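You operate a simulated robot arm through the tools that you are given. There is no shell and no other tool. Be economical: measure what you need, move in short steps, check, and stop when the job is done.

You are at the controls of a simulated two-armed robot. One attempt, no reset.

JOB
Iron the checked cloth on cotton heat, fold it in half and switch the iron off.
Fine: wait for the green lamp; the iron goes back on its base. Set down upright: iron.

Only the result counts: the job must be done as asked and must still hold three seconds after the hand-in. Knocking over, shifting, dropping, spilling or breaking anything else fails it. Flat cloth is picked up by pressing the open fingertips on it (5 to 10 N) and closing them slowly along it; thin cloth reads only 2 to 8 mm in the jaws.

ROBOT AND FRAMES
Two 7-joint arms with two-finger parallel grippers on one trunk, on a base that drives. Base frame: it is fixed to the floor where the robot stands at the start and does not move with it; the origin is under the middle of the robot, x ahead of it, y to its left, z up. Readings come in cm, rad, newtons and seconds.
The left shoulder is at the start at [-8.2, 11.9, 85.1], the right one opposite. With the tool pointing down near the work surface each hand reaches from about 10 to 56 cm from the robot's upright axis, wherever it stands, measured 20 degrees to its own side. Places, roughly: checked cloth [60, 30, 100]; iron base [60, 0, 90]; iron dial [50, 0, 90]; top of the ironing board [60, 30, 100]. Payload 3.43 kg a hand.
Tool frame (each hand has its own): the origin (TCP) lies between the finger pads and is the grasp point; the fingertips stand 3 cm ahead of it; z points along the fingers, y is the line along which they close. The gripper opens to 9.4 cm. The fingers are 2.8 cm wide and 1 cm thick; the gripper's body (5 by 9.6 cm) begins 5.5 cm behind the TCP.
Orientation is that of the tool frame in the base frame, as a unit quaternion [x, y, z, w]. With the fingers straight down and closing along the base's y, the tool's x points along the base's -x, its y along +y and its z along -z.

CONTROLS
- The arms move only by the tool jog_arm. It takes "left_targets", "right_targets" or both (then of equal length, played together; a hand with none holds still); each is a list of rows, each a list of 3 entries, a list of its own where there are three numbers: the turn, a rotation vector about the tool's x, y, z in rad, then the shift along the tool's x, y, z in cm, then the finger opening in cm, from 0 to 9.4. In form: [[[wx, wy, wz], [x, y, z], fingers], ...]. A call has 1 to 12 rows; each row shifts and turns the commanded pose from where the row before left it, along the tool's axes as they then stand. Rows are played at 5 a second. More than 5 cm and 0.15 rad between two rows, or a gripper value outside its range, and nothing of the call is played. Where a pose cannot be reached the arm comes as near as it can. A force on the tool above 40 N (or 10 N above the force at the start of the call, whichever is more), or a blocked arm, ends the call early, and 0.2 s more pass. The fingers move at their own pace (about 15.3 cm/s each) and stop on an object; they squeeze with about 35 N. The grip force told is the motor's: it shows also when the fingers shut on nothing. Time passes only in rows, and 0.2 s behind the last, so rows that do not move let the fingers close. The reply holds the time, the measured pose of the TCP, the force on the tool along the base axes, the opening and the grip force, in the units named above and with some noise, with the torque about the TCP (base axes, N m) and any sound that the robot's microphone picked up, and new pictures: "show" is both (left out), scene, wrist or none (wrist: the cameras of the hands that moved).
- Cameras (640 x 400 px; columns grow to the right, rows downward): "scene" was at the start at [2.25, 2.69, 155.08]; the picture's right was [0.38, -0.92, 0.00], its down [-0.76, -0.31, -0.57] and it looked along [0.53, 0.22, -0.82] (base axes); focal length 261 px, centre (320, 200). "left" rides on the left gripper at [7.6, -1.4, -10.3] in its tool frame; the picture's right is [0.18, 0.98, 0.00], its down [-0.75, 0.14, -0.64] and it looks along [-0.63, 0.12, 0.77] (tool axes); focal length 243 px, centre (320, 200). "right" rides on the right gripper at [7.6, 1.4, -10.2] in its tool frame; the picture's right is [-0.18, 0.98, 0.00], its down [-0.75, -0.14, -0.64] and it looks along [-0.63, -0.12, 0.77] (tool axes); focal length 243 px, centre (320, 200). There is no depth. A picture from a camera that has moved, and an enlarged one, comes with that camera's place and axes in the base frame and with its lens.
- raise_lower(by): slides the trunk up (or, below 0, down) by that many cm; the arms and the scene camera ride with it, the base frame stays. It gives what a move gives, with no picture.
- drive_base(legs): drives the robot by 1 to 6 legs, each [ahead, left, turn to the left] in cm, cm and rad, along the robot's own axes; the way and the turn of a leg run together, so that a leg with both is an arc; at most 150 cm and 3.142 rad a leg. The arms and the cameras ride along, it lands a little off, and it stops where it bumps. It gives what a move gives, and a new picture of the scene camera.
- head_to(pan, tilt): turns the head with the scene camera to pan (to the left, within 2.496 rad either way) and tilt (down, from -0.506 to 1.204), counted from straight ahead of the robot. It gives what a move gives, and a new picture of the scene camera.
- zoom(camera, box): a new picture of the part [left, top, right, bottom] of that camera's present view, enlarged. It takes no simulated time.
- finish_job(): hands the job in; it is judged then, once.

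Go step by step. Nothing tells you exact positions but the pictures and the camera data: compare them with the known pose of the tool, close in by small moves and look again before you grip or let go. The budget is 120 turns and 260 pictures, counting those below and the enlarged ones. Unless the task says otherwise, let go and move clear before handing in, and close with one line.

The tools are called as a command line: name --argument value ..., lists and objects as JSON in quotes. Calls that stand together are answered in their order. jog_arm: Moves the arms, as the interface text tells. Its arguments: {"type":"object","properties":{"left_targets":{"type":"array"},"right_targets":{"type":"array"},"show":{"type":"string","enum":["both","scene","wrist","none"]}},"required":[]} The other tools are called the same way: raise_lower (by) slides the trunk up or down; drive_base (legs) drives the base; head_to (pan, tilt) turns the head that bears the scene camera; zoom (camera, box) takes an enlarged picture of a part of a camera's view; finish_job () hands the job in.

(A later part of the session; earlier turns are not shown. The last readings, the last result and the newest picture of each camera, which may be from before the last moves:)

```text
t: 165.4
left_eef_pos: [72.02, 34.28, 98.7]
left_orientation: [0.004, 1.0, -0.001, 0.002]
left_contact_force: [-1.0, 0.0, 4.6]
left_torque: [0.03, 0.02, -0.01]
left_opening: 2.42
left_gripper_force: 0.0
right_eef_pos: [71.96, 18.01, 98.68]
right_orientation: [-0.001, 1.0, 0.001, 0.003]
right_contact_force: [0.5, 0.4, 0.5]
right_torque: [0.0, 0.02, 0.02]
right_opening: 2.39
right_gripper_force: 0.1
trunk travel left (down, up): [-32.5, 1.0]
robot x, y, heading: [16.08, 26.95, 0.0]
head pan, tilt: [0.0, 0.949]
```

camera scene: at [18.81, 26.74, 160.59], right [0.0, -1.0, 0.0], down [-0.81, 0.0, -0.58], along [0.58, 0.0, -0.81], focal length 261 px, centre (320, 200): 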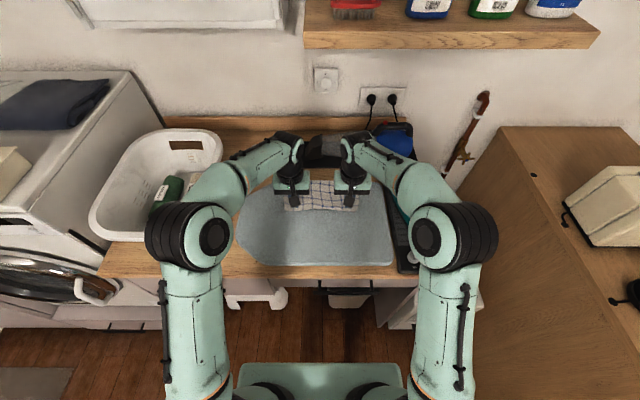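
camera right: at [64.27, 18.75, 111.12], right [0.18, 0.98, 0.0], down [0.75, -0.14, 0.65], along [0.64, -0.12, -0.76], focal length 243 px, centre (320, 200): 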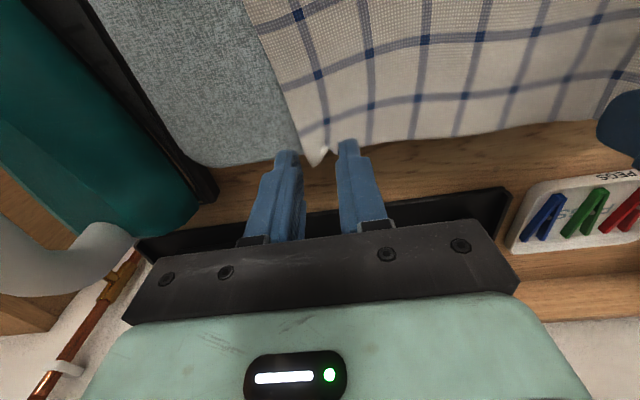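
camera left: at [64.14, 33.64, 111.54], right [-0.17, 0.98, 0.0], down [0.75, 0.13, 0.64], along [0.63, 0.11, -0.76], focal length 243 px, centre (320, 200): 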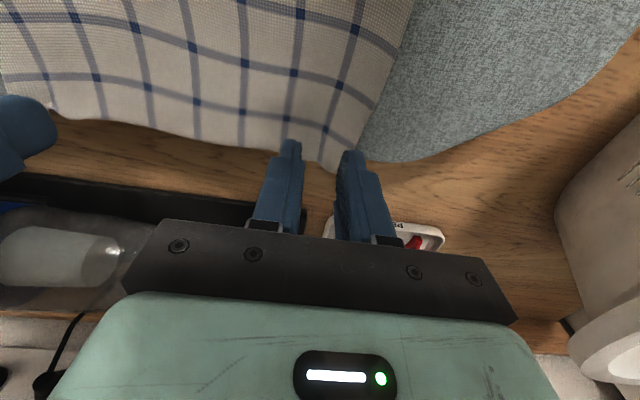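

jog_arm --left_targets '[[[0, 0, 0], [0, 0, 0.05], 2.4], [[0, 0, 0], [0, 0, 0], 2.1], [[0, 0, 0], [0, 0, 0], 1.8], [[0, 0, 0], [0, 0, 0], 1.5], [[0, 0, 0], [0, 0, 0], 1.2], [[0, 0, 0], [0, 0, 0], 0.9], [[0, 0, 0], [0, 0, 0], 0.6], [[0, 0, 0], [0, 0, 0], 0.3], [[0, 0, 0], [0, 0, 0], 0], [[0, 0, 0], [0, 0, 0], 0], [[0, 0, 0], [0, 0, 0], 0]]' --right_targets '[[[0, 0, 0], [0, 0, 0.15], 2.4], [[0, 0, 0], [0, 0, 0], 2.1], [[0, 0, 0], [0, 0, 0], 1.8], [[0, 0, 0], [0, 0, 0], 1.5], [[0, 0, 0], [0, 0, 0], 1.2], [[0, 0, 0], [0, 0, 0], 0.9], [[0, 0, 0], [0, 0, 0], 0.6], [[0, 0, 0], [0, 0, 0], 0.3], [[0, 0, 0], [0, 0, 0], 0], [[0, 0, 0], [0, 0, 0], 0], [[0, 0, 0], [0, 0, 0], 0]]' --show "none"

```text
t: 167.8
left_eef_pos: [71.97, 34.25, 98.71]
left_orientation: [0.004, 1.0, -0.001, 0.003]
left_contact_force: [2.8, -4.4, 18.8]
left_torque: [-0.05, -0.07, -0.05]
left_opening: 0.25
left_gripper_force: 35.2
right_eef_pos: [71.97, 17.97, 98.74]
right_orientation: [-0.001, 1.0, 0.0, 0.004]
right_contact_force: [0.8, 4.1, 4.0]
right_torque: [0.1, -0.02, 0.06]
right_opening: 0.13
right_gripper_force: 35.1
trunk travel left (down, up): [-32.5, 1.0]
robot x, y, heading: [15.98, 26.74, 0.006]
head pan, tilt: [0.0, 0.949]
```

Both read cloth (2.5 and 1.3 mm). I lift a little while moving back, and look.

jog_arm --left_targets '[[[0, 0, 0], [0.5, 0, -0.5], 0], [[0, 0, 0], [1, 0, -1], 0], [[0, 0, 0], [1.5, 0, -1.5], 0], [[0, 0, 0], [0, 0, 0], 0]]' --right_targets '[[[0, 0, 0], [0.5, 0, -0.5], 0], [[0, 0, 0], [1, 0, -1], 0], [[0, 0, 0], [1.5, 0, -1.5], 0], [[0, 0, 0], [0, 0, 0], 0]]' --show "wrist"

```text
t: 168.8
left_eef_pos: [69.09, 34.18, 101.46]
left_orientation: [0.005, 1.0, 0.0, 0.002]
left_contact_force: [0.7, -4.9, 0.0]
left_torque: [-0.15, 0.03, -0.05]
left_opening: 0.24
left_gripper_force: 34.7
right_eef_pos: [69.09, 17.96, 101.57]
right_orientation: [-0.001, 1.0, 0.001, 0.003]
right_contact_force: [0.8, 3.4, 0.3]
right_torque: [0.1, 0.01, 0.08]
right_opening: 0.14
right_gripper_force: 34.7
trunk travel left (down, up): [-32.5, 1.0]
robot x, y, heading: [16.11, 26.84, 0.002]
head pan, tilt: [0.0, 0.949]
camera right: at [61.39, 19.39, 111.79], right [0.18, 0.98, 0.0], down [0.75, -0.14, 0.65], along [0.64, -0.12, -0.76], focal length 243 px, centre (320, 200)
camera left: at [61.43, 32.93, 111.72], right [-0.18, 0.98, 0.0], down [0.75, 0.13, 0.64], along [0.63, 0.11, -0.77], focal length 243 px, centre (320, 200)
```

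right: 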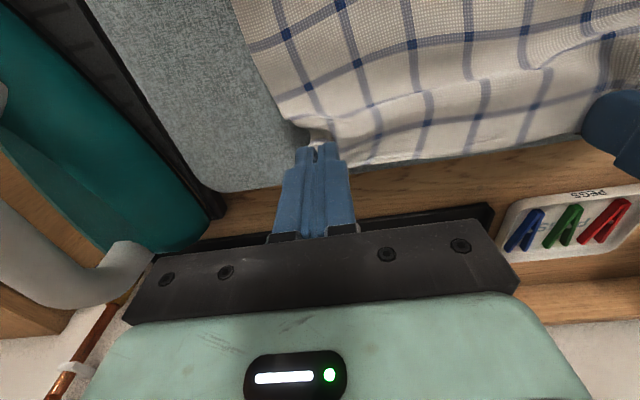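
left: 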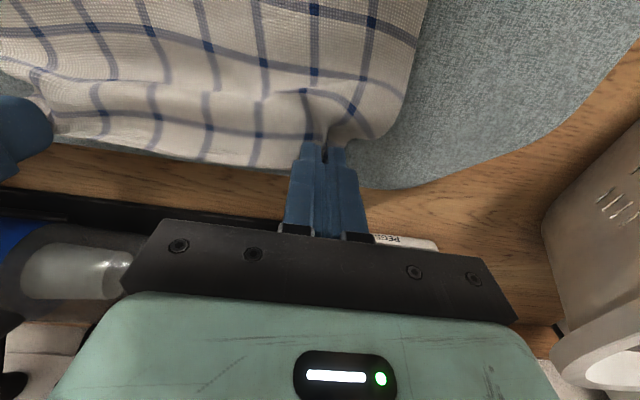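

Both corners are held. I unfold the cloth by carrying this edge over toward me.

jog_arm --left_targets '[[[0, 0, 0], [3, 0.1, -2.5], 0], [[0, 0, 0], [3.5, 0.1, -2.5], 0], [[0, 0, 0], [4, 0, -1.5], 0], [[0, 0, 0], [4, 0, 0], 0], [[0, 0, 0], [3.5, 0, 1.5], 0], [[0, 0, 0], [3, 0, 2.5], 0], [[0, 0, 0], [2, 0, 2.5], 0], [[0, 0, 0], [0.5, 0, 1], 0], [[0, 0, 0], [0, 0, 0], 0]]' --right_targets '[[[0, 0, 0], [3, 0, -2.5], 0], [[0, 0, 0], [3.5, 0, -2.5], 0], [[0, 0, 0], [4, 0, -1.5], 0], [[0, 0, 0], [4, 0, 0], 0], [[0, 0, 0], [3.5, 0, 1.5], 0], [[0, 0, 0], [3, 0, 2.5], 0], [[0, 0, 0], [2, 0, 2.5], 0], [[0, 0, 0], [0.5, 0, 1], 0], [[0, 0, 0], [0, 0, 0], 0]]' --show "scene"

zoom --camera "scene" --box '[240, 140, 400, 280]'

zoom --camera "left" --box '[0, 0, 440, 240]'

```text
t: 170.8
left_eef_pos: [45.41, 34.45, 100.55]
left_orientation: [0.004, 1.0, 0.0, 0.002]
left_contact_force: [0.4, -7.8, -0.1]
left_torque: [-0.22, -0.01, -0.07]
left_opening: 0.25
left_gripper_force: 34.8
right_eef_pos: [45.64, 18.19, 100.57]
right_orientation: [-0.001, 1.0, 0.001, 0.003]
right_contact_force: [-0.4, 6.8, -0.2]
right_torque: [0.22, 0.04, 0.08]
right_opening: 0.13
right_gripper_force: 35.0
trunk travel left (down, up): [-32.5, 1.0]
robot x, y, heading: [15.91, 26.8, 0.002]
head pan, tilt: [0.0, 0.949]
camera scene: at [18.85, 26.74, 160.57], right [0.0, -1.0, 0.0], down [-0.81, 0.0, -0.58], along [0.58, 0.0, -0.81], focal length 261 px, centre (320, 200)
```

scene: 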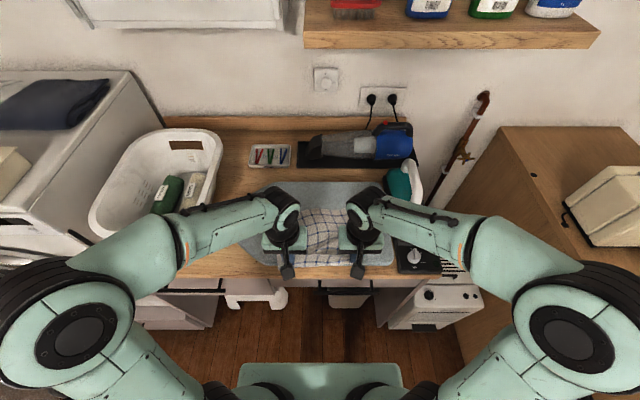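

```text
2.86 times, centred on (320, 210) of scene
camera zoom: at [18.85, 26.74, 160.57], right [0.0, -1.0, 0.0], down [-0.81, 0.0, -0.58], along [0.58, 0.0, -0.81], focal length 746 px, centre (320, 171)
```

zoom: 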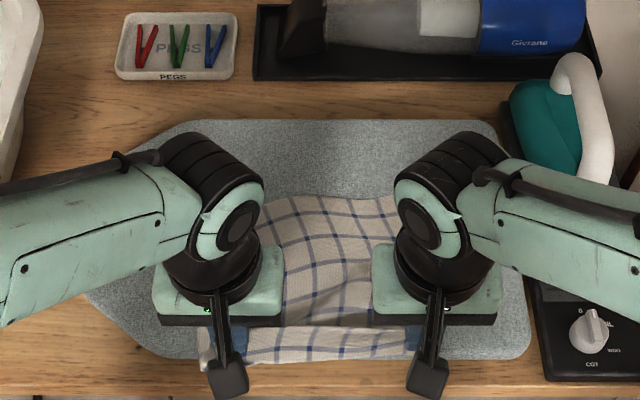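

```text
1.45 times, centred on (220, 120) of left
camera zoom: at [37.76, 33.25, 110.74], right [-0.18, 0.98, 0.0], down [0.75, 0.14, 0.65], along [0.64, 0.11, -0.76], focal length 353 px, centre (466, 316)
```

zoom: 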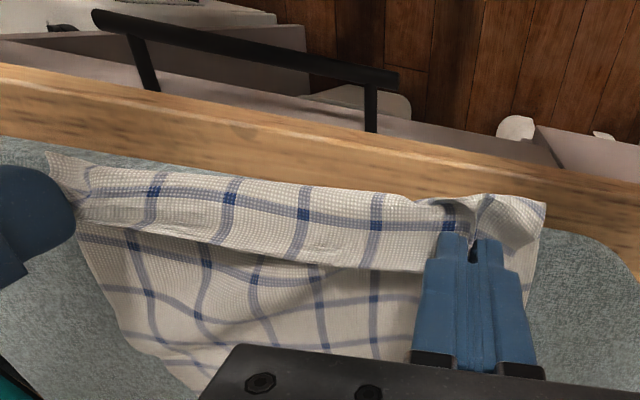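

The cloth is unfolded toward me, its far edge now at x≈62. I fold it over again with the same arc, stopping short to judge the alignment.

jog_arm --left_targets '[[[0, 0, 0], [-1.5, -0.2, -2.5], 0], [[0, 0, 0], [-2.5, 0, -2.5], 0], [[0, 0, 0], [-3, 0, -1], 0], [[0, 0, 0], [-3.5, 0, 0], 0], [[0, 0, 0], [-3.5, 0, 1], 0], [[0, 0, 0], [-2.5, 0, 1.5], 0], [[0, 0, 0], [-1.5, 0, 1.5], 0], [[0, 0, 0], [0, 0, 0], 0]]' --right_targets '[[[0, 0, 0], [-1.4, 0.2, -2.5], 0], [[0, 0, 0], [-2.4, 0, -2.5], 0], [[0, 0, 0], [-3, 0, -1], 0], [[0, 0, 0], [-3.5, 0, 0], 0], [[0, 0, 0], [-3.5, 0, 1], 0], [[0, 0, 0], [-2.5, 0, 1.5], 0], [[0, 0, 0], [-1.5, 0, 1.5], 0], [[0, 0, 0], [0, 0, 0], 0]]' --show "wrist"

zoom --camera "scene" --box '[260, 160, 380, 240]'

zoom --camera "right" --box '[240, 20, 640, 240]'

```text
t: 172.6
left_eef_pos: [63.27, 34.32, 102.38]
left_orientation: [0.005, 1.0, -0.001, 0.002]
left_contact_force: [-0.7, -1.9, 0.3]
left_torque: [-0.08, -0.01, -0.05]
left_opening: 0.22
left_gripper_force: 34.8
right_eef_pos: [63.34, 18.28, 102.6]
right_orientation: [-0.001, 1.0, 0.0, 0.003]
right_contact_force: [0.4, 3.1, 0.6]
right_torque: [0.12, 0.01, 0.03]
right_opening: 0.13
right_gripper_force: 34.5
trunk travel left (down, up): [-32.5, 1.0]
robot x, y, heading: [15.68, 26.99, 0.004]
head pan, tilt: [0.0, 0.949]
camera right: at [55.61, 19.67, 112.73], right [0.18, 0.98, 0.0], down [0.75, -0.14, 0.65], along [0.64, -0.12, -0.76], focal length 243 px, centre (320, 200)
camera left: at [55.74, 33.0, 112.59], right [-0.17, 0.98, 0.0], down [0.75, 0.13, 0.65], along [0.64, 0.11, -0.76], focal length 243 px, centre (320, 200)
```

right: 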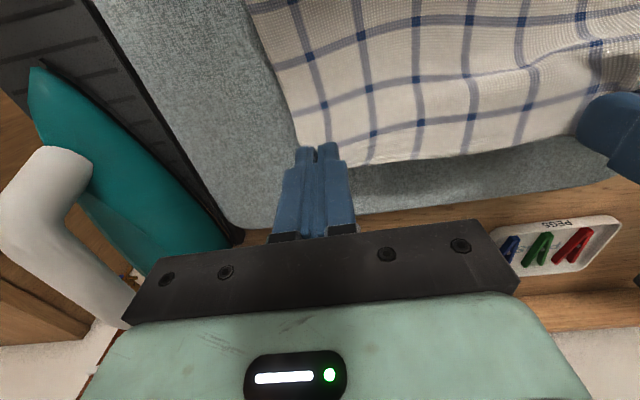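
left: 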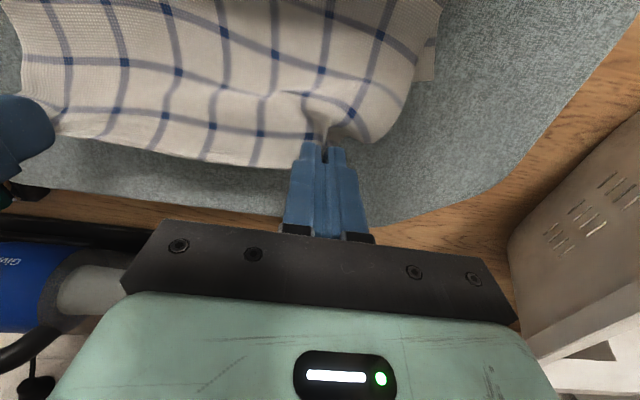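

```text
5.00 times, centred on (320, 200) of scene
camera zoom: at [18.8, 26.74, 160.57], right [0.0, -1.0, 0.0], down [-0.81, 0.0, -0.58], along [0.58, 0.0, -0.81], focal length 1306 px, centre (320, 200)
```

zoom: 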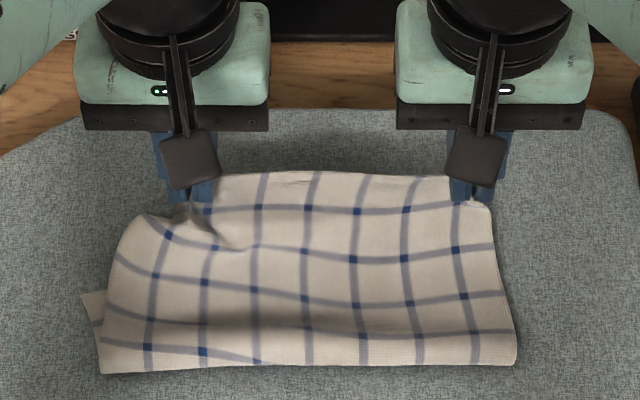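

```text
1.60 times, centred on (440, 130) of right
camera zoom: at [55.61, 19.67, 112.73], right [0.18, 0.98, 0.0], down [0.75, -0.14, 0.65], along [0.64, -0.12, -0.76], focal length 388 px, centre (128, 312)
```

zoom: 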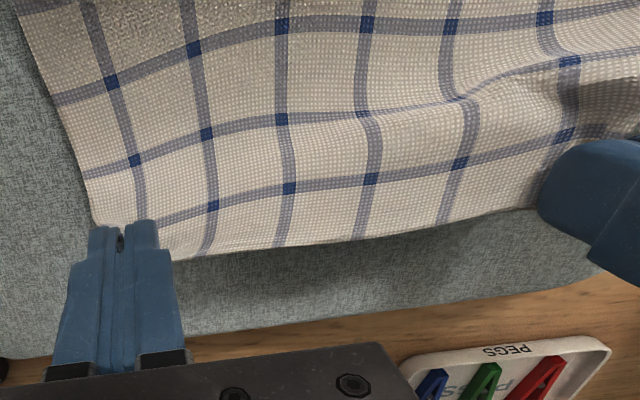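

The cloth wasn't fully unfolded (slack remained), so the top is still too long. I unfold again, this time pulling it straight toward me to x≈42.

jog_arm --left_targets '[[[0, 0, 0], [3, 0.1, -2], 0], [[0, 0, 0], [4, 0.1, -2.5], 0], [[0, 0, 0], [4, 0, -0.5], 0], [[0, 0, 0], [4, 0, 1.5], 0], [[0, 0, 0], [3.5, 0, 2.5], 0], [[0, 0, 0], [2.5, 0, 2.5], 0], [[0, 0, 0], [1, 0, 1], 0], [[0, 0, 0], [1, 0, 0], 0], [[0, 0, 0], [0, 0, 0], 0]]' --right_targets '[[[0, 0, 0], [3, 0, -2], 0], [[0, 0, 0], [4, 0, -2.5], 0], [[0, 0, 0], [4, 0, -0.5], 0], [[0, 0, 0], [4, 0, 1.5], 0], [[0, 0, 0], [3.5, 0, 2.5], 0], [[0, 0, 0], [2.5, 0, 2.5], 0], [[0, 0, 0], [1, 0, 1], 0], [[0, 0, 0], [1, 0, 0], 0], [[0, 0, 0], [0, 0, 0], 0]]' --show "wrist"

zoom --camera "scene" --box '[240, 140, 400, 280]'

```text
t: 174.6
left_eef_pos: [40.46, 34.62, 100.0]
left_orientation: [0.004, 1.0, -0.001, 0.002]
left_contact_force: [-1.0, -4.7, -0.6]
left_torque: [-0.14, -0.01, -0.06]
left_opening: 0.24
left_gripper_force: 35.5
right_eef_pos: [40.26, 18.24, 100.18]
right_orientation: [0.0, 1.0, 0.0, 0.003]
right_contact_force: [0.7, 4.7, -1.2]
right_torque: [0.13, 0.02, 0.03]
right_opening: 0.13
right_gripper_force: 35.0
trunk travel left (down, up): [-32.5, 1.0]
robot x, y, heading: [16.23, 26.54, 0.003]
head pan, tilt: [0.0, 0.949]
camera right: at [32.59, 19.68, 110.23], right [0.18, 0.98, 0.0], down [0.75, -0.14, 0.65], along [0.64, -0.12, -0.76], focal length 243 px, centre (320, 200)
camera left: at [32.79, 33.24, 110.25], right [-0.18, 0.98, 0.0], down [0.75, 0.14, 0.65], along [0.64, 0.11, -0.76], focal length 243 px, centre (320, 200)
```

right: 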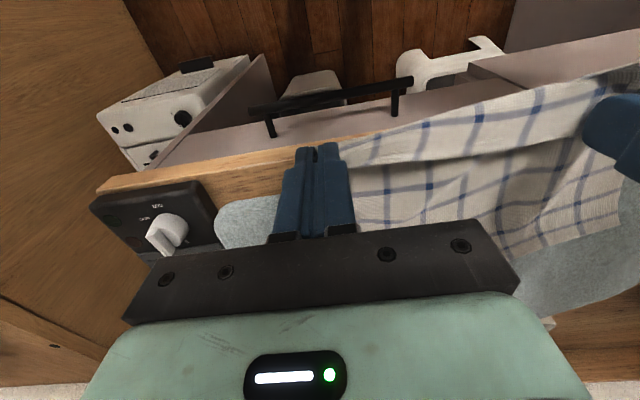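
left: 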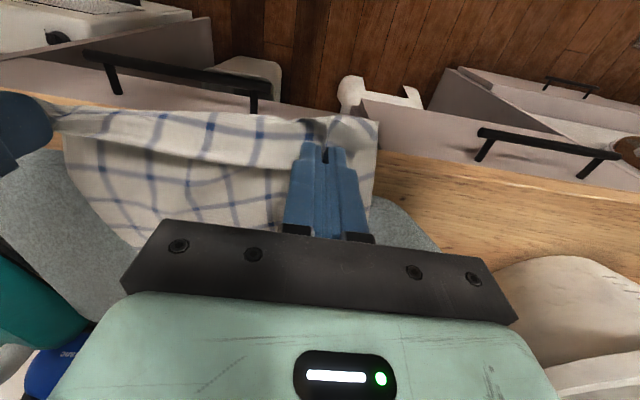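

```text
2.86 times, centred on (320, 210) of scene
camera zoom: at [18.9, 26.74, 160.58], right [0.0, -1.0, 0.0], down [-0.81, 0.0, -0.58], along [0.58, 0.0, -0.81], focal length 746 px, centre (320, 171)
```

zoom: 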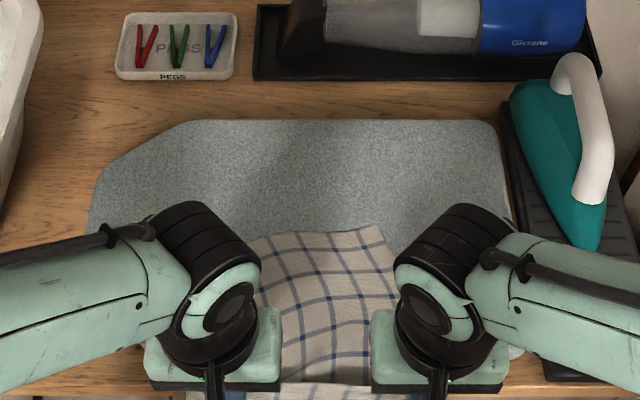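

The light cloth slides along, its far edge now at x≈57.5. The key is only to match the two edges, so I fold again but stop earlier, at x≈55.

jog_arm --left_targets '[[[0, 0, 0], [-1, 0, -2.5], 0], [[0, 0, 0], [-2, 0, -2.5], 0], [[0, 0, 0], [-2.5, 0, -1.5], 0], [[0, 0, 0], [-3, 0, 0], 0], [[0, 0, 0], [-3, 0, 1], 0], [[0, 0, 0], [-2.5, 0, 1.5], 0], [[0, 0, 0], [-1, 0, 1.5], 0], [[0, 0, 0], [0, 0, 0], 0]]' --right_targets '[[[0, 0, 0], [-1, 0, -2.5], 0], [[0, 0, 0], [-2, 0, -2.5], 0], [[0, 0, 0], [-2.5, 0, -1.5], 0], [[0, 0, 0], [-3, 0, 0], 0], [[0, 0, 0], [-3, 0, 1], 0], [[0, 0, 0], [-2.5, 0, 1.5], 0], [[0, 0, 0], [-1, 0, 1.5], 0], [[0, 0, 0], [0, 0, 0], 0]]' --show "wrist"

zoom --camera "scene" --box '[250, 160, 390, 270]'

zoom --camera "right" --box '[240, 20, 640, 240]'

zoom --camera "left" --box '[0, 20, 400, 240]'

```text
t: 176.4
left_eef_pos: [55.45, 34.48, 102.45]
left_orientation: [0.005, 1.0, -0.001, 0.001]
left_contact_force: [-0.1, -4.5, 0.5]
left_torque: [-0.11, 0.0, -0.06]
left_opening: 0.24
left_gripper_force: 35.2
right_eef_pos: [55.25, 18.26, 102.43]
right_orientation: [0.0, 1.0, 0.001, 0.003]
right_contact_force: [-0.4, 4.3, -0.1]
right_torque: [0.11, -0.01, 0.03]
right_opening: 0.14
right_gripper_force: 35.0
trunk travel left (down, up): [-32.5, 1.0]
robot x, y, heading: [16.28, 26.78, 0.005]
head pan, tilt: [0.0, 0.949]
camera right: at [47.64, 19.62, 112.68], right [0.18, 0.98, 0.0], down [0.75, -0.14, 0.65], along [0.64, -0.12, -0.76], focal length 243 px, centre (320, 200)
camera left: at [47.84, 33.15, 112.63], right [-0.17, 0.98, 0.0], down [0.75, 0.13, 0.65], along [0.64, 0.11, -0.76], focal length 243 px, centre (320, 200)
```

right: 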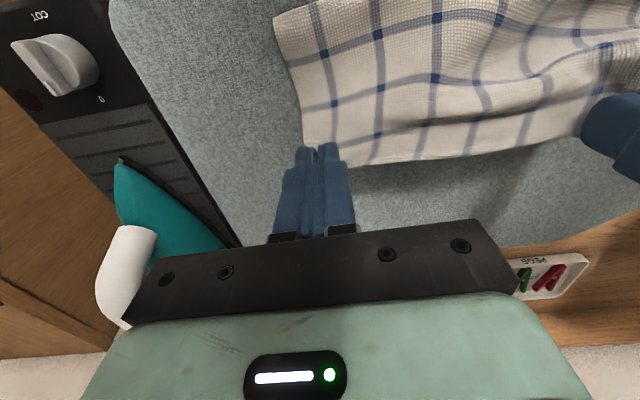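
left: 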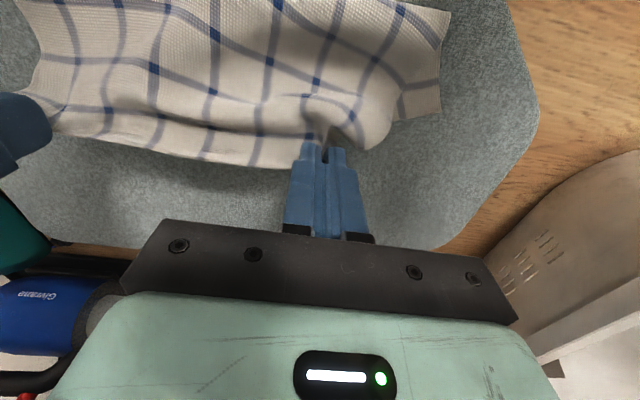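

```text
3.64 times, centred on (320, 215) of scene
camera zoom: at [18.82, 26.74, 160.57], right [0.0, -1.0, 0.0], down [-0.81, 0.0, -0.58], along [0.58, 0.0, -0.81], focal length 950 px, centre (320, 146)
```

zoom: 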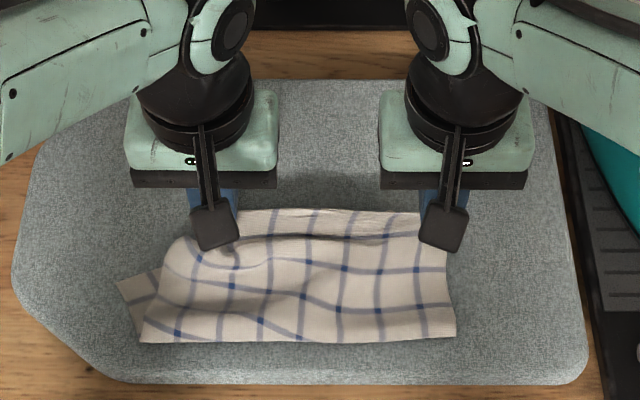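

```text
1.60 times, centred on (440, 130) of right
camera zoom: at [47.64, 19.62, 112.68], right [0.18, 0.98, 0.0], down [0.75, -0.14, 0.65], along [0.64, -0.12, -0.76], focal length 388 px, centre (128, 312)
```

zoom: 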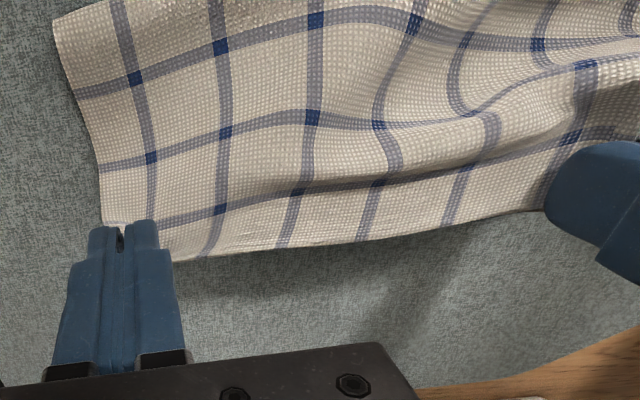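

```text
1.60 times, centred on (200, 130) of left
camera zoom: at [47.84, 33.15, 112.63], right [-0.17, 0.98, 0.0], down [0.75, 0.13, 0.65], along [0.64, 0.11, -0.76], focal length 388 px, centre (512, 312)
```

zoom: 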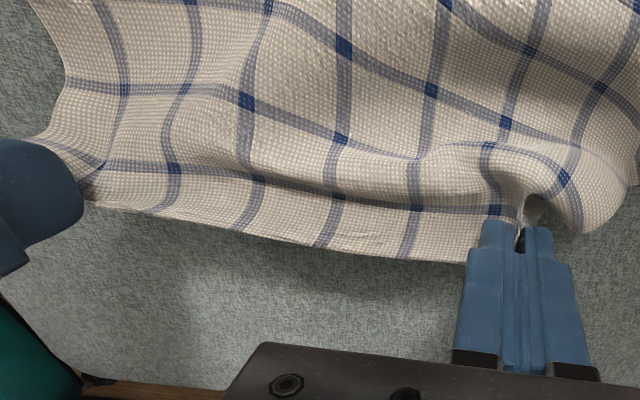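

The bottom is getting skewed. I'll lift the whole cloth clear so it hangs straight from both corners, then lay half of it down and fold.

jog_arm --left_targets '[[[0, 0, 0], [0.4, 0, -4], 0], [[0, 0, 0], [0.4, 0, -4], 0], [[0, 0, 0], [0.4, 0, -4], 0], [[0, 0, 0], [0.2, 0, -4], 0], [[0, 0, 0], [0, 0, -4], 0], [[0, 0, 0], [0, 0, -1.5], 0], [[0, 0, 0], [0, 0, 0], 0], [[0, 0, 0], [0, 0, 0], 0]]' --right_targets '[[[0, 0, 0], [0.2, 0, -4], 0], [[0, 0, 0], [0.4, 0, -4], 0], [[0, 0, 0], [0.4, 0, -4], 0], [[0, 0, 0], [0.2, 0, -4], 0], [[0, 0, 0], [0, 0, -4], 0], [[0, 0, 0], [0, 0, -1.5], 0], [[0, 0, 0], [0, 0, 0], 0], [[0, 0, 0], [0, 0, 0], 0]]' --show "both"

```text
t: 178.2
left_eef_pos: [53.93, 34.46, 124.0]
left_orientation: [0.004, 1.0, 0.0, 0.002]
left_contact_force: [-0.1, -4.4, -0.4]
left_torque: [-0.13, 0.0, -0.03]
left_opening: 0.26
left_gripper_force: 34.9
right_eef_pos: [54.15, 18.27, 123.94]
right_orientation: [-0.001, 1.0, 0.0, 0.002]
right_contact_force: [-1.1, 5.9, -0.7]
right_torque: [0.16, -0.01, 0.02]
right_opening: 0.11
right_gripper_force: 34.7
trunk travel left (down, up): [-32.5, 1.0]
robot x, y, heading: [15.94, 26.88, 0.002]
head pan, tilt: [0.0, 0.949]
camera scene: at [18.86, 26.74, 160.57], right [0.0, -1.0, 0.0], down [-0.81, 0.0, -0.58], along [0.58, 0.0, -0.81], focal length 261 px, centre (320, 200)
camera right: at [46.34, 19.64, 134.08], right [0.18, 0.98, 0.0], down [0.75, -0.14, 0.65], along [0.64, -0.12, -0.76], focal length 243 px, centre (320, 200)
camera left: at [46.35, 33.21, 134.35], right [-0.17, 0.98, 0.0], down [0.75, 0.13, 0.64], along [0.63, 0.11, -0.76], focal length 243 px, centre (320, 200)
```

scene: 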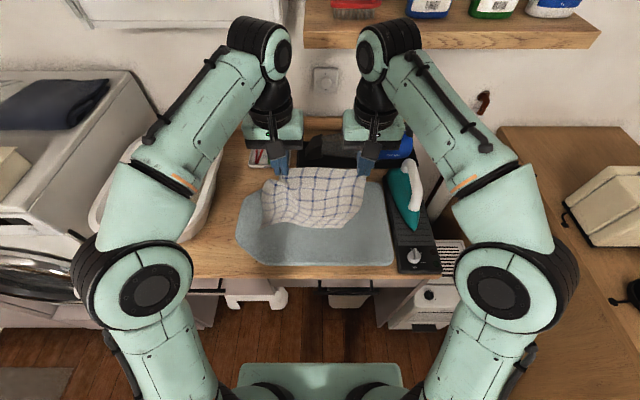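
right: 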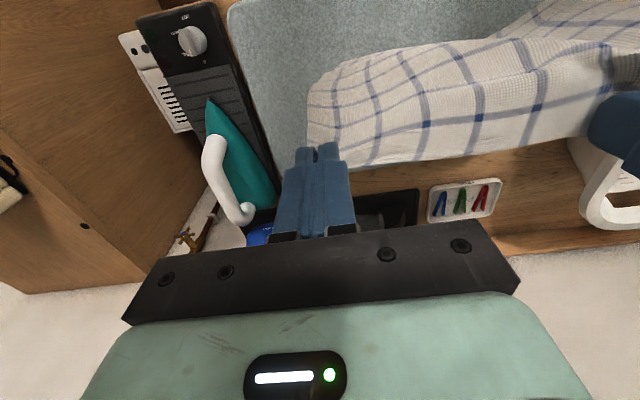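
left: 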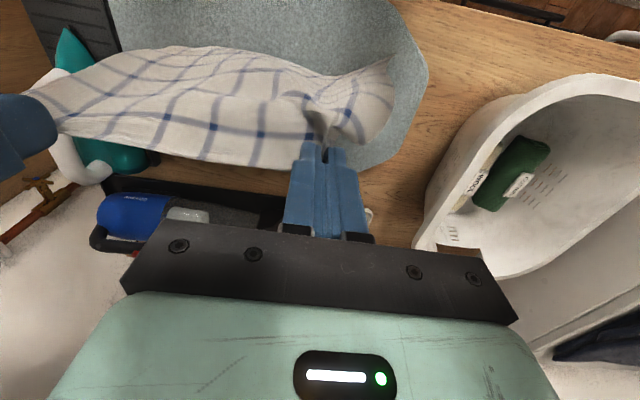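

It is still settling; I wait a moment and look closely.

jog_arm --left_targets '[[[0, 0, 0], [0, 0, -0.5], 0], [[0, 0, 0], [0, 0, 0], 0], [[0, 0, 0], [0, 0, 0], 0], [[0, 0, 0], [0, 0, 0], 0], [[0, 0, 0], [0, 0, 0], 0]]' --right_targets '[[[0, 0, 0], [0, 0, -0.5], 0], [[0, 0, 0], [0, 0, 0], 0], [[0, 0, 0], [0, 0, 0], 0], [[0, 0, 0], [0, 0, 0], 0], [[0, 0, 0], [0, 0, 0], 0]]' --show "none"

zoom --camera "scene" --box '[220, 120, 420, 270]'

```text
t: 179.4
left_eef_pos: [54.0, 34.57, 124.6]
left_orientation: [0.004, 1.0, -0.001, 0.002]
left_contact_force: [-1.1, -5.0, 1.1]
left_torque: [-0.19, -0.01, -0.06]
left_opening: 0.23
left_gripper_force: 34.8
right_eef_pos: [53.95, 18.21, 124.39]
right_orientation: [-0.001, 1.0, 0.0, 0.002]
right_contact_force: [-0.2, 4.6, -1.0]
right_torque: [0.19, 0.0, 0.08]
right_opening: 0.13
right_gripper_force: 34.2
trunk travel left (down, up): [-32.5, 1.0]
robot x, y, heading: [16.26, 26.5, 0.004]
head pan, tilt: [0.0, 0.949]
```

```text
2.67 times, centred on (320, 195) of scene
camera zoom: at [18.86, 26.74, 160.57], right [0.0, -1.0, 0.0], down [-0.81, 0.0, -0.58], along [0.58, 0.0, -0.81], focal length 696 px, centre (320, 213)
```

zoom: 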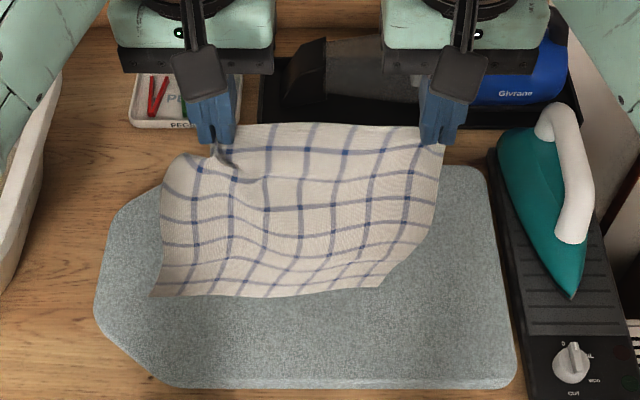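

The free edge still touches the board and is dragged to the left. I move back 5 cm and raise further so it swings free.

jog_arm --left_targets '[[[0, 0, 0], [2.5, 0, -2], 0], [[0, 0, 0], [2.5, 0, -3], 0], [[0, 0, 0], [0, 0, -2], 0], [[0, 0, 0], [0, 0, 0], 0], [[0, 0, 0], [0, 0, 0], 0], [[0, 0, 0], [0, 0, 0], 0], [[0, 0, 0], [0, 0, 0], 0], [[0, 0, 0], [0, 0, 0], 0]]' --right_targets '[[[0, 0, 0], [2.5, 0, -2], 0], [[0, 0, 0], [2.5, 0, -3], 0], [[0, 0, 0], [0, 0, -2], 0], [[0, 0, 0], [0, 0, 0], 0], [[0, 0, 0], [0, 0, 0], 0], [[0, 0, 0], [0, 0, 0], 0], [[0, 0, 0], [0, 0, 0], 0], [[0, 0, 0], [0, 0, 0], 0]]' --show "none"

zoom --camera "scene" --box '[220, 120, 420, 270]'

```text
t: 181.2
left_eef_pos: [48.83, 34.57, 130.24]
left_orientation: [0.005, 1.0, -0.001, 0.002]
left_contact_force: [0.0, -6.2, 0.2]
left_torque: [-0.15, 0.0, -0.06]
left_opening: 0.21
left_gripper_force: 35.0
left hand out of reach, approached as far as the arm can: row 3
right_eef_pos: [48.85, 18.19, 130.42]
right_orientation: [0.0, 1.0, 0.0, 0.003]
right_contact_force: [1.0, 5.9, -0.5]
right_torque: [0.14, -0.03, 0.08]
right_opening: 0.1
right_gripper_force: 35.3
right hand out of reach, approached as far as the arm can: row 3
trunk travel left (down, up): [-32.5, 1.0]
robot x, y, heading: [16.26, 26.9, 0.003]
head pan, tilt: [0.0, 0.949]
```

```text
2.67 times, centred on (320, 195) of scene
camera zoom: at [18.86, 26.74, 160.57], right [0.0, -1.0, 0.0], down [-0.81, 0.0, -0.58], along [0.58, 0.0, -0.81], focal length 696 px, centre (320, 213)
```

zoom: 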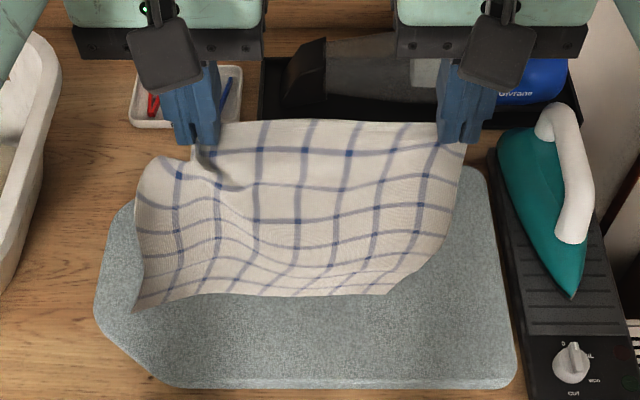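

It hangs free now, offset a few cm to the left at the bottom. I move forward and down so the free edge lands near x 57, then lay half of it toward me.

jog_arm --left_targets '[[[0, 0, 0], [-2.7, 0, 3], 0], [[0, 0, 0], [-2.7, 0, 3], 0], [[0, 0, 0], [-2.7, 0, 3], 0], [[0, 0, 0], [0, 0, 0], 0], [[0, 0, 0], [0, 0, 2.5], 0], [[0, 0, 0], [2, 0, 2.5], 0], [[0, 0, 0], [2.5, 0, 2.5], 0], [[0, 0, 0], [2.5, 0, 2.5], 0], [[0, 0, 0], [2.5, 0, 2.5], 0], [[0, 0, 0], [1, 0, 1], 0], [[0, 0, 0], [0, 0, 0], 0]]' --right_targets '[[[0, 0, 0], [-2.7, 0, 3], 0], [[0, 0, 0], [-2.7, 0, 3], 0], [[0, 0, 0], [-2.7, 0, 3], 0], [[0, 0, 0], [0, 0, 0], 0], [[0, 0, 0], [0, 0, 2.5], 0], [[0, 0, 0], [2, 0, 2.5], 0], [[0, 0, 0], [2.5, 0, 2.5], 0], [[0, 0, 0], [2.5, 0, 2.5], 0], [[0, 0, 0], [2.5, 0, 2.5], 0], [[0, 0, 0], [1, 0, 1], 0], [[0, 0, 0], [0, 0, 0], 0]]' --show "scene"

zoom --camera "scene" --box '[220, 120, 420, 270]'

zoom --camera "left" --box '[0, 0, 440, 240]'

```text
t: 183.6
left_eef_pos: [46.66, 34.52, 107.97]
left_orientation: [0.005, 1.0, -0.001, 0.003]
left_contact_force: [0.4, -5.8, -0.3]
left_torque: [-0.15, -0.02, -0.09]
left_opening: 0.22
left_gripper_force: 35.0
right_eef_pos: [46.74, 18.2, 107.95]
right_orientation: [0.0, 1.0, 0.0, 0.003]
right_contact_force: [0.6, 6.3, 0.3]
right_torque: [0.22, 0.01, 0.04]
right_opening: 0.12
right_gripper_force: 35.5
trunk travel left (down, up): [-32.5, 1.0]
robot x, y, heading: [15.82, 26.67, 0.003]
head pan, tilt: [0.0, 0.949]
camera scene: at [18.87, 26.74, 160.58], right [0.0, -1.0, 0.0], down [-0.81, 0.0, -0.58], along [0.58, 0.0, -0.81], focal length 261 px, centre (320, 200)
```

scene: 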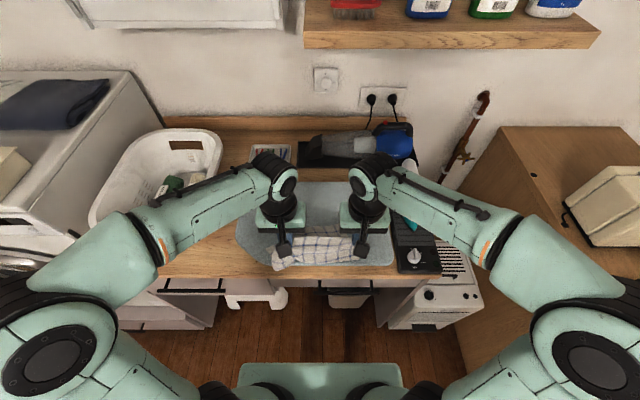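

```text
2.67 times, centred on (320, 195) of scene
camera zoom: at [18.87, 26.74, 160.58], right [0.0, -1.0, 0.0], down [-0.81, 0.0, -0.58], along [0.58, 0.0, -0.81], focal length 696 px, centre (320, 213)
```

zoom: 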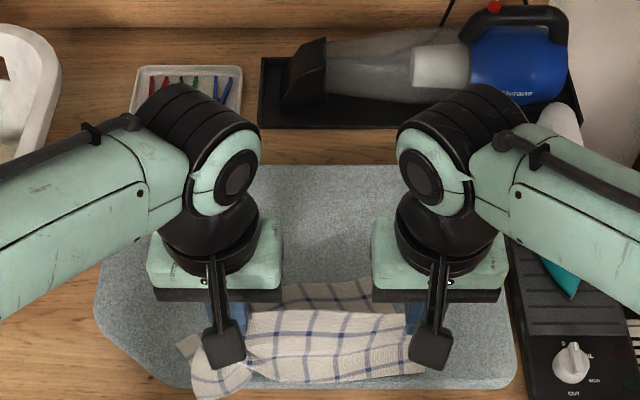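

```text
1.45 times, centred on (220, 120) of left
camera zoom: at [39.05, 33.23, 118.19], right [-0.18, 0.98, 0.0], down [0.75, 0.14, 0.65], along [0.64, 0.11, -0.76], focal length 353 px, centre (466, 316)
```

zoom: 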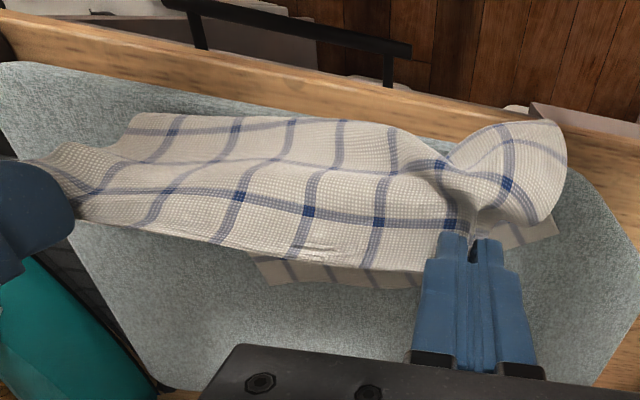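

The laid half is rotated because the left grip is deeper than the right. I'll lay the whole cloth out flat again farther on the board and re-grip evenly. I lift it, tilt both hands forward for reach, and carry it ahead.

jog_arm --left_targets '[[[0, 0, 0], [0, 0, -4], 0], [[0, 0, 0], [0, 0, -4], 0], [[0, 0, 0], [0, 0, -4], 0], [[0, 0, 0], [0, 0, -4], 0], [[0, -0.15, 0], [0, 0, 0], 0], [[0, -0.15, 0], [0, 0, 0], 0], [[0, -0.15, 0], [0, 0, 0], 0], [[0, -0.15, 0], [0, 0, 0], 0], [[0, -0.15, 0], [0, 0, 0], 0], [[0, 0, 0], [0, 0, 0], 0]]' --right_targets '[[[0, 0, 0], [0, 0, -4], 0], [[0, 0, 0], [0, 0, -4], 0], [[0, 0, 0], [0, 0, -4], 0], [[0, 0, 0], [0, 0, -4], 0], [[0, -0.15, 0], [0, 0, 0], 0], [[0, -0.15, 0], [0, 0, 0], 0], [[0, -0.15, 0], [0, 0, 0], 0], [[0, -0.15, 0], [0, 0, 0], 0], [[0, -0.15, 0], [0, 0, 0], 0], [[0, 0, 0], [0, 0, 0], 0]]' --show "none"

jog_arm --left_targets '[[[0, 0, 0], [-2.55, 0, 2.9], 0], [[0, 0, 0], [-2.55, 0, 2.9], 0], [[0, 0, 0], [-2.55, 0, 2.9], 0], [[0, 0, 0], [-2.55, 0, 2.9], 0], [[0, 0, 0], [-2.55, 0, 2.9], 0], [[0, 0, 0], [0, 0, 0], 0], [[0, 0, 0], [0, 0, 0], 0], [[0, 0, 0], [0, 0, 0], 0], [[0, 0, 0], [0, 0, 0], 0]]' --right_targets '[[[0, 0, 0], [-2.55, 0, 2.9], 0], [[0, 0, 0], [-2.55, 0, 2.9], 0], [[0, 0, 0], [-2.55, 0, 2.9], 0], [[0, 0, 0], [-2.55, 0, 2.9], 0], [[0, 0, 0], [-2.55, 0, 2.9], 0], [[0, 0, 0], [0, 0, 0], 0], [[0, 0, 0], [0, 0, 0], 0], [[0, 0, 0], [0, 0, 0], 0], [[0, 0, 0], [0, 0, 0], 0]]' --show "scene"

zoom --camera "scene" --box '[220, 80, 420, 230]'

```text
t: 185.8
left_eef_pos: [46.56, 34.62, 123.97]
left_orientation: [0.005, 0.929, -0.003, 0.369]
left_contact_force: [-0.2, -5.5, -0.3]
left_torque: [-0.08, 0.0, -0.14]
left_opening: 0.23
left_gripper_force: 35.1
right_eef_pos: [46.73, 18.25, 123.96]
right_orientation: [-0.002, 0.93, 0.001, 0.369]
right_contact_force: [-0.2, 6.5, -0.4]
right_torque: [0.07, 0.01, 0.16]
right_opening: 0.11
right_gripper_force: 34.4
trunk travel left (down, up): [-32.5, 1.0]
robot x, y, heading: [15.87, 26.43, 0.005]
head pan, tilt: [0.0, 0.949]
```

```text
t: 187.8
left_eef_pos: [65.86, 34.33, 122.01]
left_orientation: [0.005, 0.93, -0.003, 0.368]
left_contact_force: [-0.9, -3.3, -0.4]
left_torque: [-0.03, 0.02, -0.12]
left_opening: 0.23
left_gripper_force: 35.2
right_eef_pos: [65.7, 18.1, 122.19]
right_orientation: [-0.001, 0.929, 0.0, 0.369]
right_contact_force: [1.0, 3.1, 0.0]
right_torque: [0.04, -0.02, 0.09]
right_opening: 0.13
right_gripper_force: 35.1
trunk travel left (down, up): [-32.5, 1.0]
robot x, y, heading: [16.03, 27.02, 0.008]
head pan, tilt: [0.0, 0.949]
camera scene: at [18.83, 26.74, 160.57], right [0.0, -1.0, 0.0], down [-0.81, 0.0, -0.58], along [0.58, 0.0, -0.81], focal length 261 px, centre (320, 200)
```

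scene: 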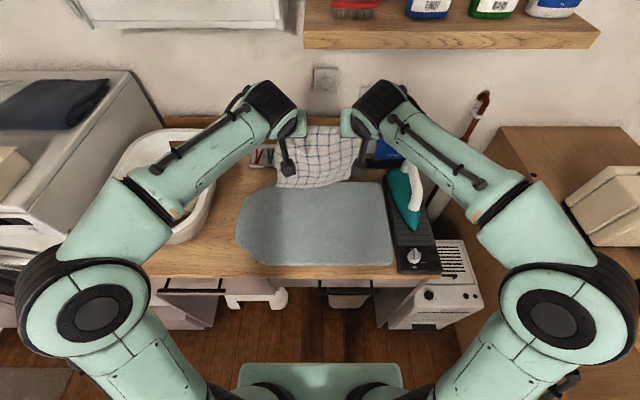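

```text
2.67 times, centred on (320, 155) of scene
camera zoom: at [18.83, 26.74, 160.57], right [0.0, -1.0, 0.0], down [-0.81, 0.0, -0.58], along [0.58, 0.0, -0.81], focal length 696 px, centre (320, 320)
```

zoom: 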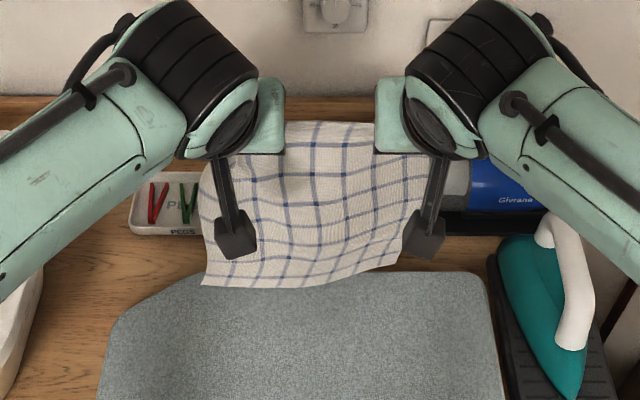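

It now hangs clear and nearly square, with the left corner ~3 cm lower. I level the hands, lower it to touch, and lay it out flat toward me.

jog_arm --left_targets '[[[0, 0, 0], [-0.9, 0, -0.95], 0], [[0, 0, 0], [0, 0, 0], 0], [[0, 0, 0], [2.0, 0, 2.2], 0], [[0, 0, 0], [4.5, 0, 0], 0], [[0, 0, 0], [4.5, 0, 0], 0], [[0, 0, 0], [4.5, 0, 0], 0], [[0, 0, 0], [4.5, 0, 0], 0], [[0, 0, 0], [4.5, 0, 0.3], 0], [[0, 0, 0], [4.2, 0, 1], 0], [[0, 0, 0], [0, 0, 0], 0]]' --right_targets '[[[0, 0, 0], [0.9, 0, 0.95], 0], [[0, 0, 0], [0, 0, 0], 0], [[0, 0, 0], [2.0, 0, 2.2], 0], [[0, 0, 0], [4.5, 0, 0], 0], [[0, 0, 0], [4.5, 0, 0], 0], [[0, 0, 0], [4.5, 0, 0], 0], [[0, 0, 0], [4.2, 0, -0.5], 0], [[0, 0, 0], [4.0, 0, -0.5], 0], [[0, 0, 0], [3.5, 0, 0], 0], [[0, 0, 0], [0, 0, 0], 0]]' --show "scene"

zoom --camera "scene" --box '[220, 130, 420, 280]'

```text
t: 190.0
left_eef_pos: [47.55, 34.63, 101.25]
left_orientation: [0.005, 0.93, -0.002, 0.368]
left_contact_force: [-0.7, -5.1, -0.1]
left_torque: [-0.02, 0.0, -0.15]
left_opening: 0.21
left_gripper_force: 35.6
right_eef_pos: [47.13, 18.29, 101.58]
right_orientation: [0.0, 0.93, 0.0, 0.367]
right_contact_force: [-0.7, 5.3, 0.1]
right_torque: [0.04, 0.02, 0.14]
right_opening: 0.11
right_gripper_force: 34.7
right hand out of reach, approached as far as the arm can: row 9
trunk travel left (down, up): [-32.5, 1.0]
robot x, y, heading: [16.34, 26.91, 0.002]
head pan, tilt: [0.0, 0.949]
camera scene: at [18.86, 26.74, 160.58], right [0.0, -1.0, 0.0], down [-0.81, 0.0, -0.58], along [0.58, 0.0, -0.81], focal length 261 px, centre (320, 200)
```

scene: 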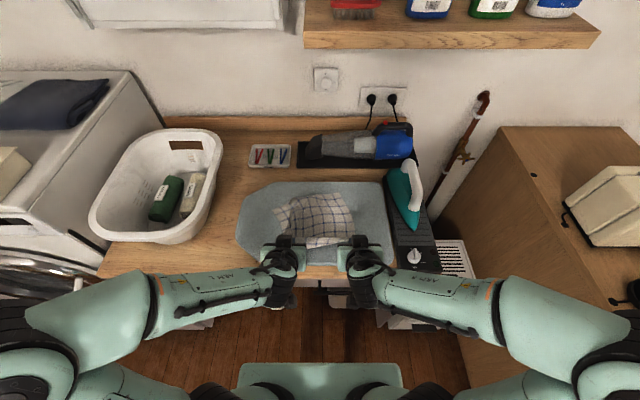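

```text
2.67 times, centred on (320, 205) of scene
camera zoom: at [18.86, 26.74, 160.58], right [0.0, -1.0, 0.0], down [-0.81, 0.0, -0.58], along [0.58, 0.0, -0.81], focal length 696 px, centre (320, 187)
```

zoom: 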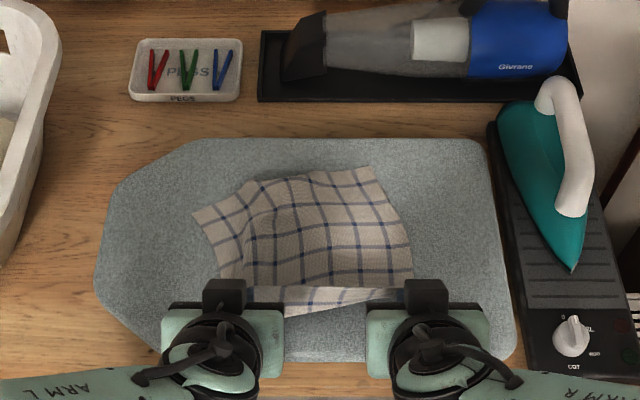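

Now I see it clearly: the left grip is about 5 cm deeper than the right, skewing the cloth. I release both hands here, back off, and look at the corners.

jog_arm --left_targets '[[[0, 0, 0], [1.0, 0, 1.2], 0], [[0, 0, 0], [0.3, 0, 0.3], 0], [[0, 0, 0], [0, 0, 0], 1.5], [[0, 0, 0], [0, 0, 0], 4], [[0, 0, 0], [0, 0, -2], 4], [[0, 0, 0], [0, 0, -4], 4], [[0, 0, 0], [0, 0, -4], 4], [[0, 0, 0], [0, 3, -3], 3], [[0, 0, 0], [0, 4, -1], 3], [[0, 0, 0], [0, 0, 0], 3]]' --right_targets '[[[0, 0, 0], [1.0, 0, 1.2], 0], [[0, 0, 0], [0.3, 0, 0.4], 0], [[0, 0, 0], [0, 0, 0], 1.5], [[0, 0, 0], [0, 0, 0], 4], [[0, 0, 0], [0, 0, -2], 4], [[0, 0, 0], [0, 0, -4], 4], [[0, 0, 0], [0, 0, -4], 4], [[0, 0, 0], [0, -3, -3], 3], [[0, 0, 0], [0, -4, -1], 3], [[0, 0, 0], [0, 0, 0], 3]]' --show "scene"

zoom --camera "scene" --box '[240, 150, 400, 270]'

```text
t: 192.2
left_eef_pos: [39.58, 41.18, 111.28]
left_orientation: [0.004, 0.93, -0.002, 0.366]
left_contact_force: [0.9, -0.5, -0.1]
left_torque: [0.03, -0.03, 0.0]
left_opening: 2.99
left_gripper_force: 0.0
left hand out of reach, approached as far as the arm can: row 1, 5, 6, 8, 9
right_eef_pos: [39.8, 12.14, 111.38]
right_orientation: [-0.001, 0.93, 0.0, 0.367]
right_contact_force: [-0.2, -0.6, 0.3]
right_torque: [-0.03, 0.01, -0.01]
right_opening: 3.0
right_gripper_force: 0.0
right hand out of reach, approached as far as the arm can: row 1, 5, 6, 8, 9
trunk travel left (down, up): [-32.5, 1.0]
robot x, y, heading: [15.85, 27.04, 0.008]
head pan, tilt: [0.0, 0.949]
camera scene: at [18.93, 26.74, 160.58], right [0.0, -1.0, 0.0], down [-0.81, 0.0, -0.58], along [0.58, 0.0, -0.81], focal length 261 px, centre (320, 200)
```

scene: 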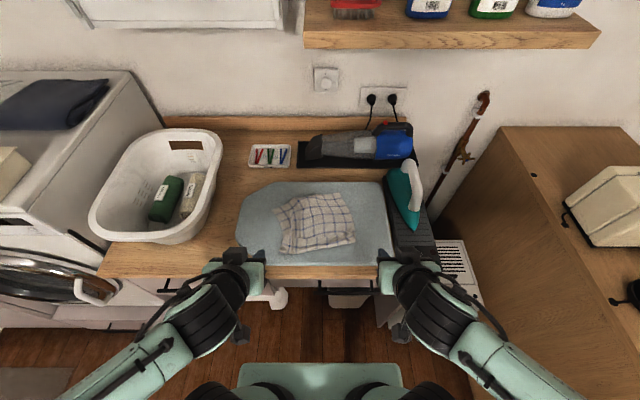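

```text
3.33 times, centred on (320, 210) of scene
camera zoom: at [18.93, 26.74, 160.58], right [0.0, -1.0, 0.0], down [-0.81, 0.0, -0.58], along [0.58, 0.0, -0.81], focal length 871 px, centre (320, 167)
```

zoom: 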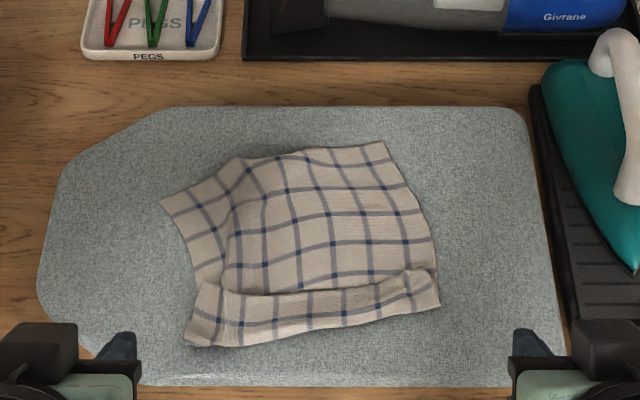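

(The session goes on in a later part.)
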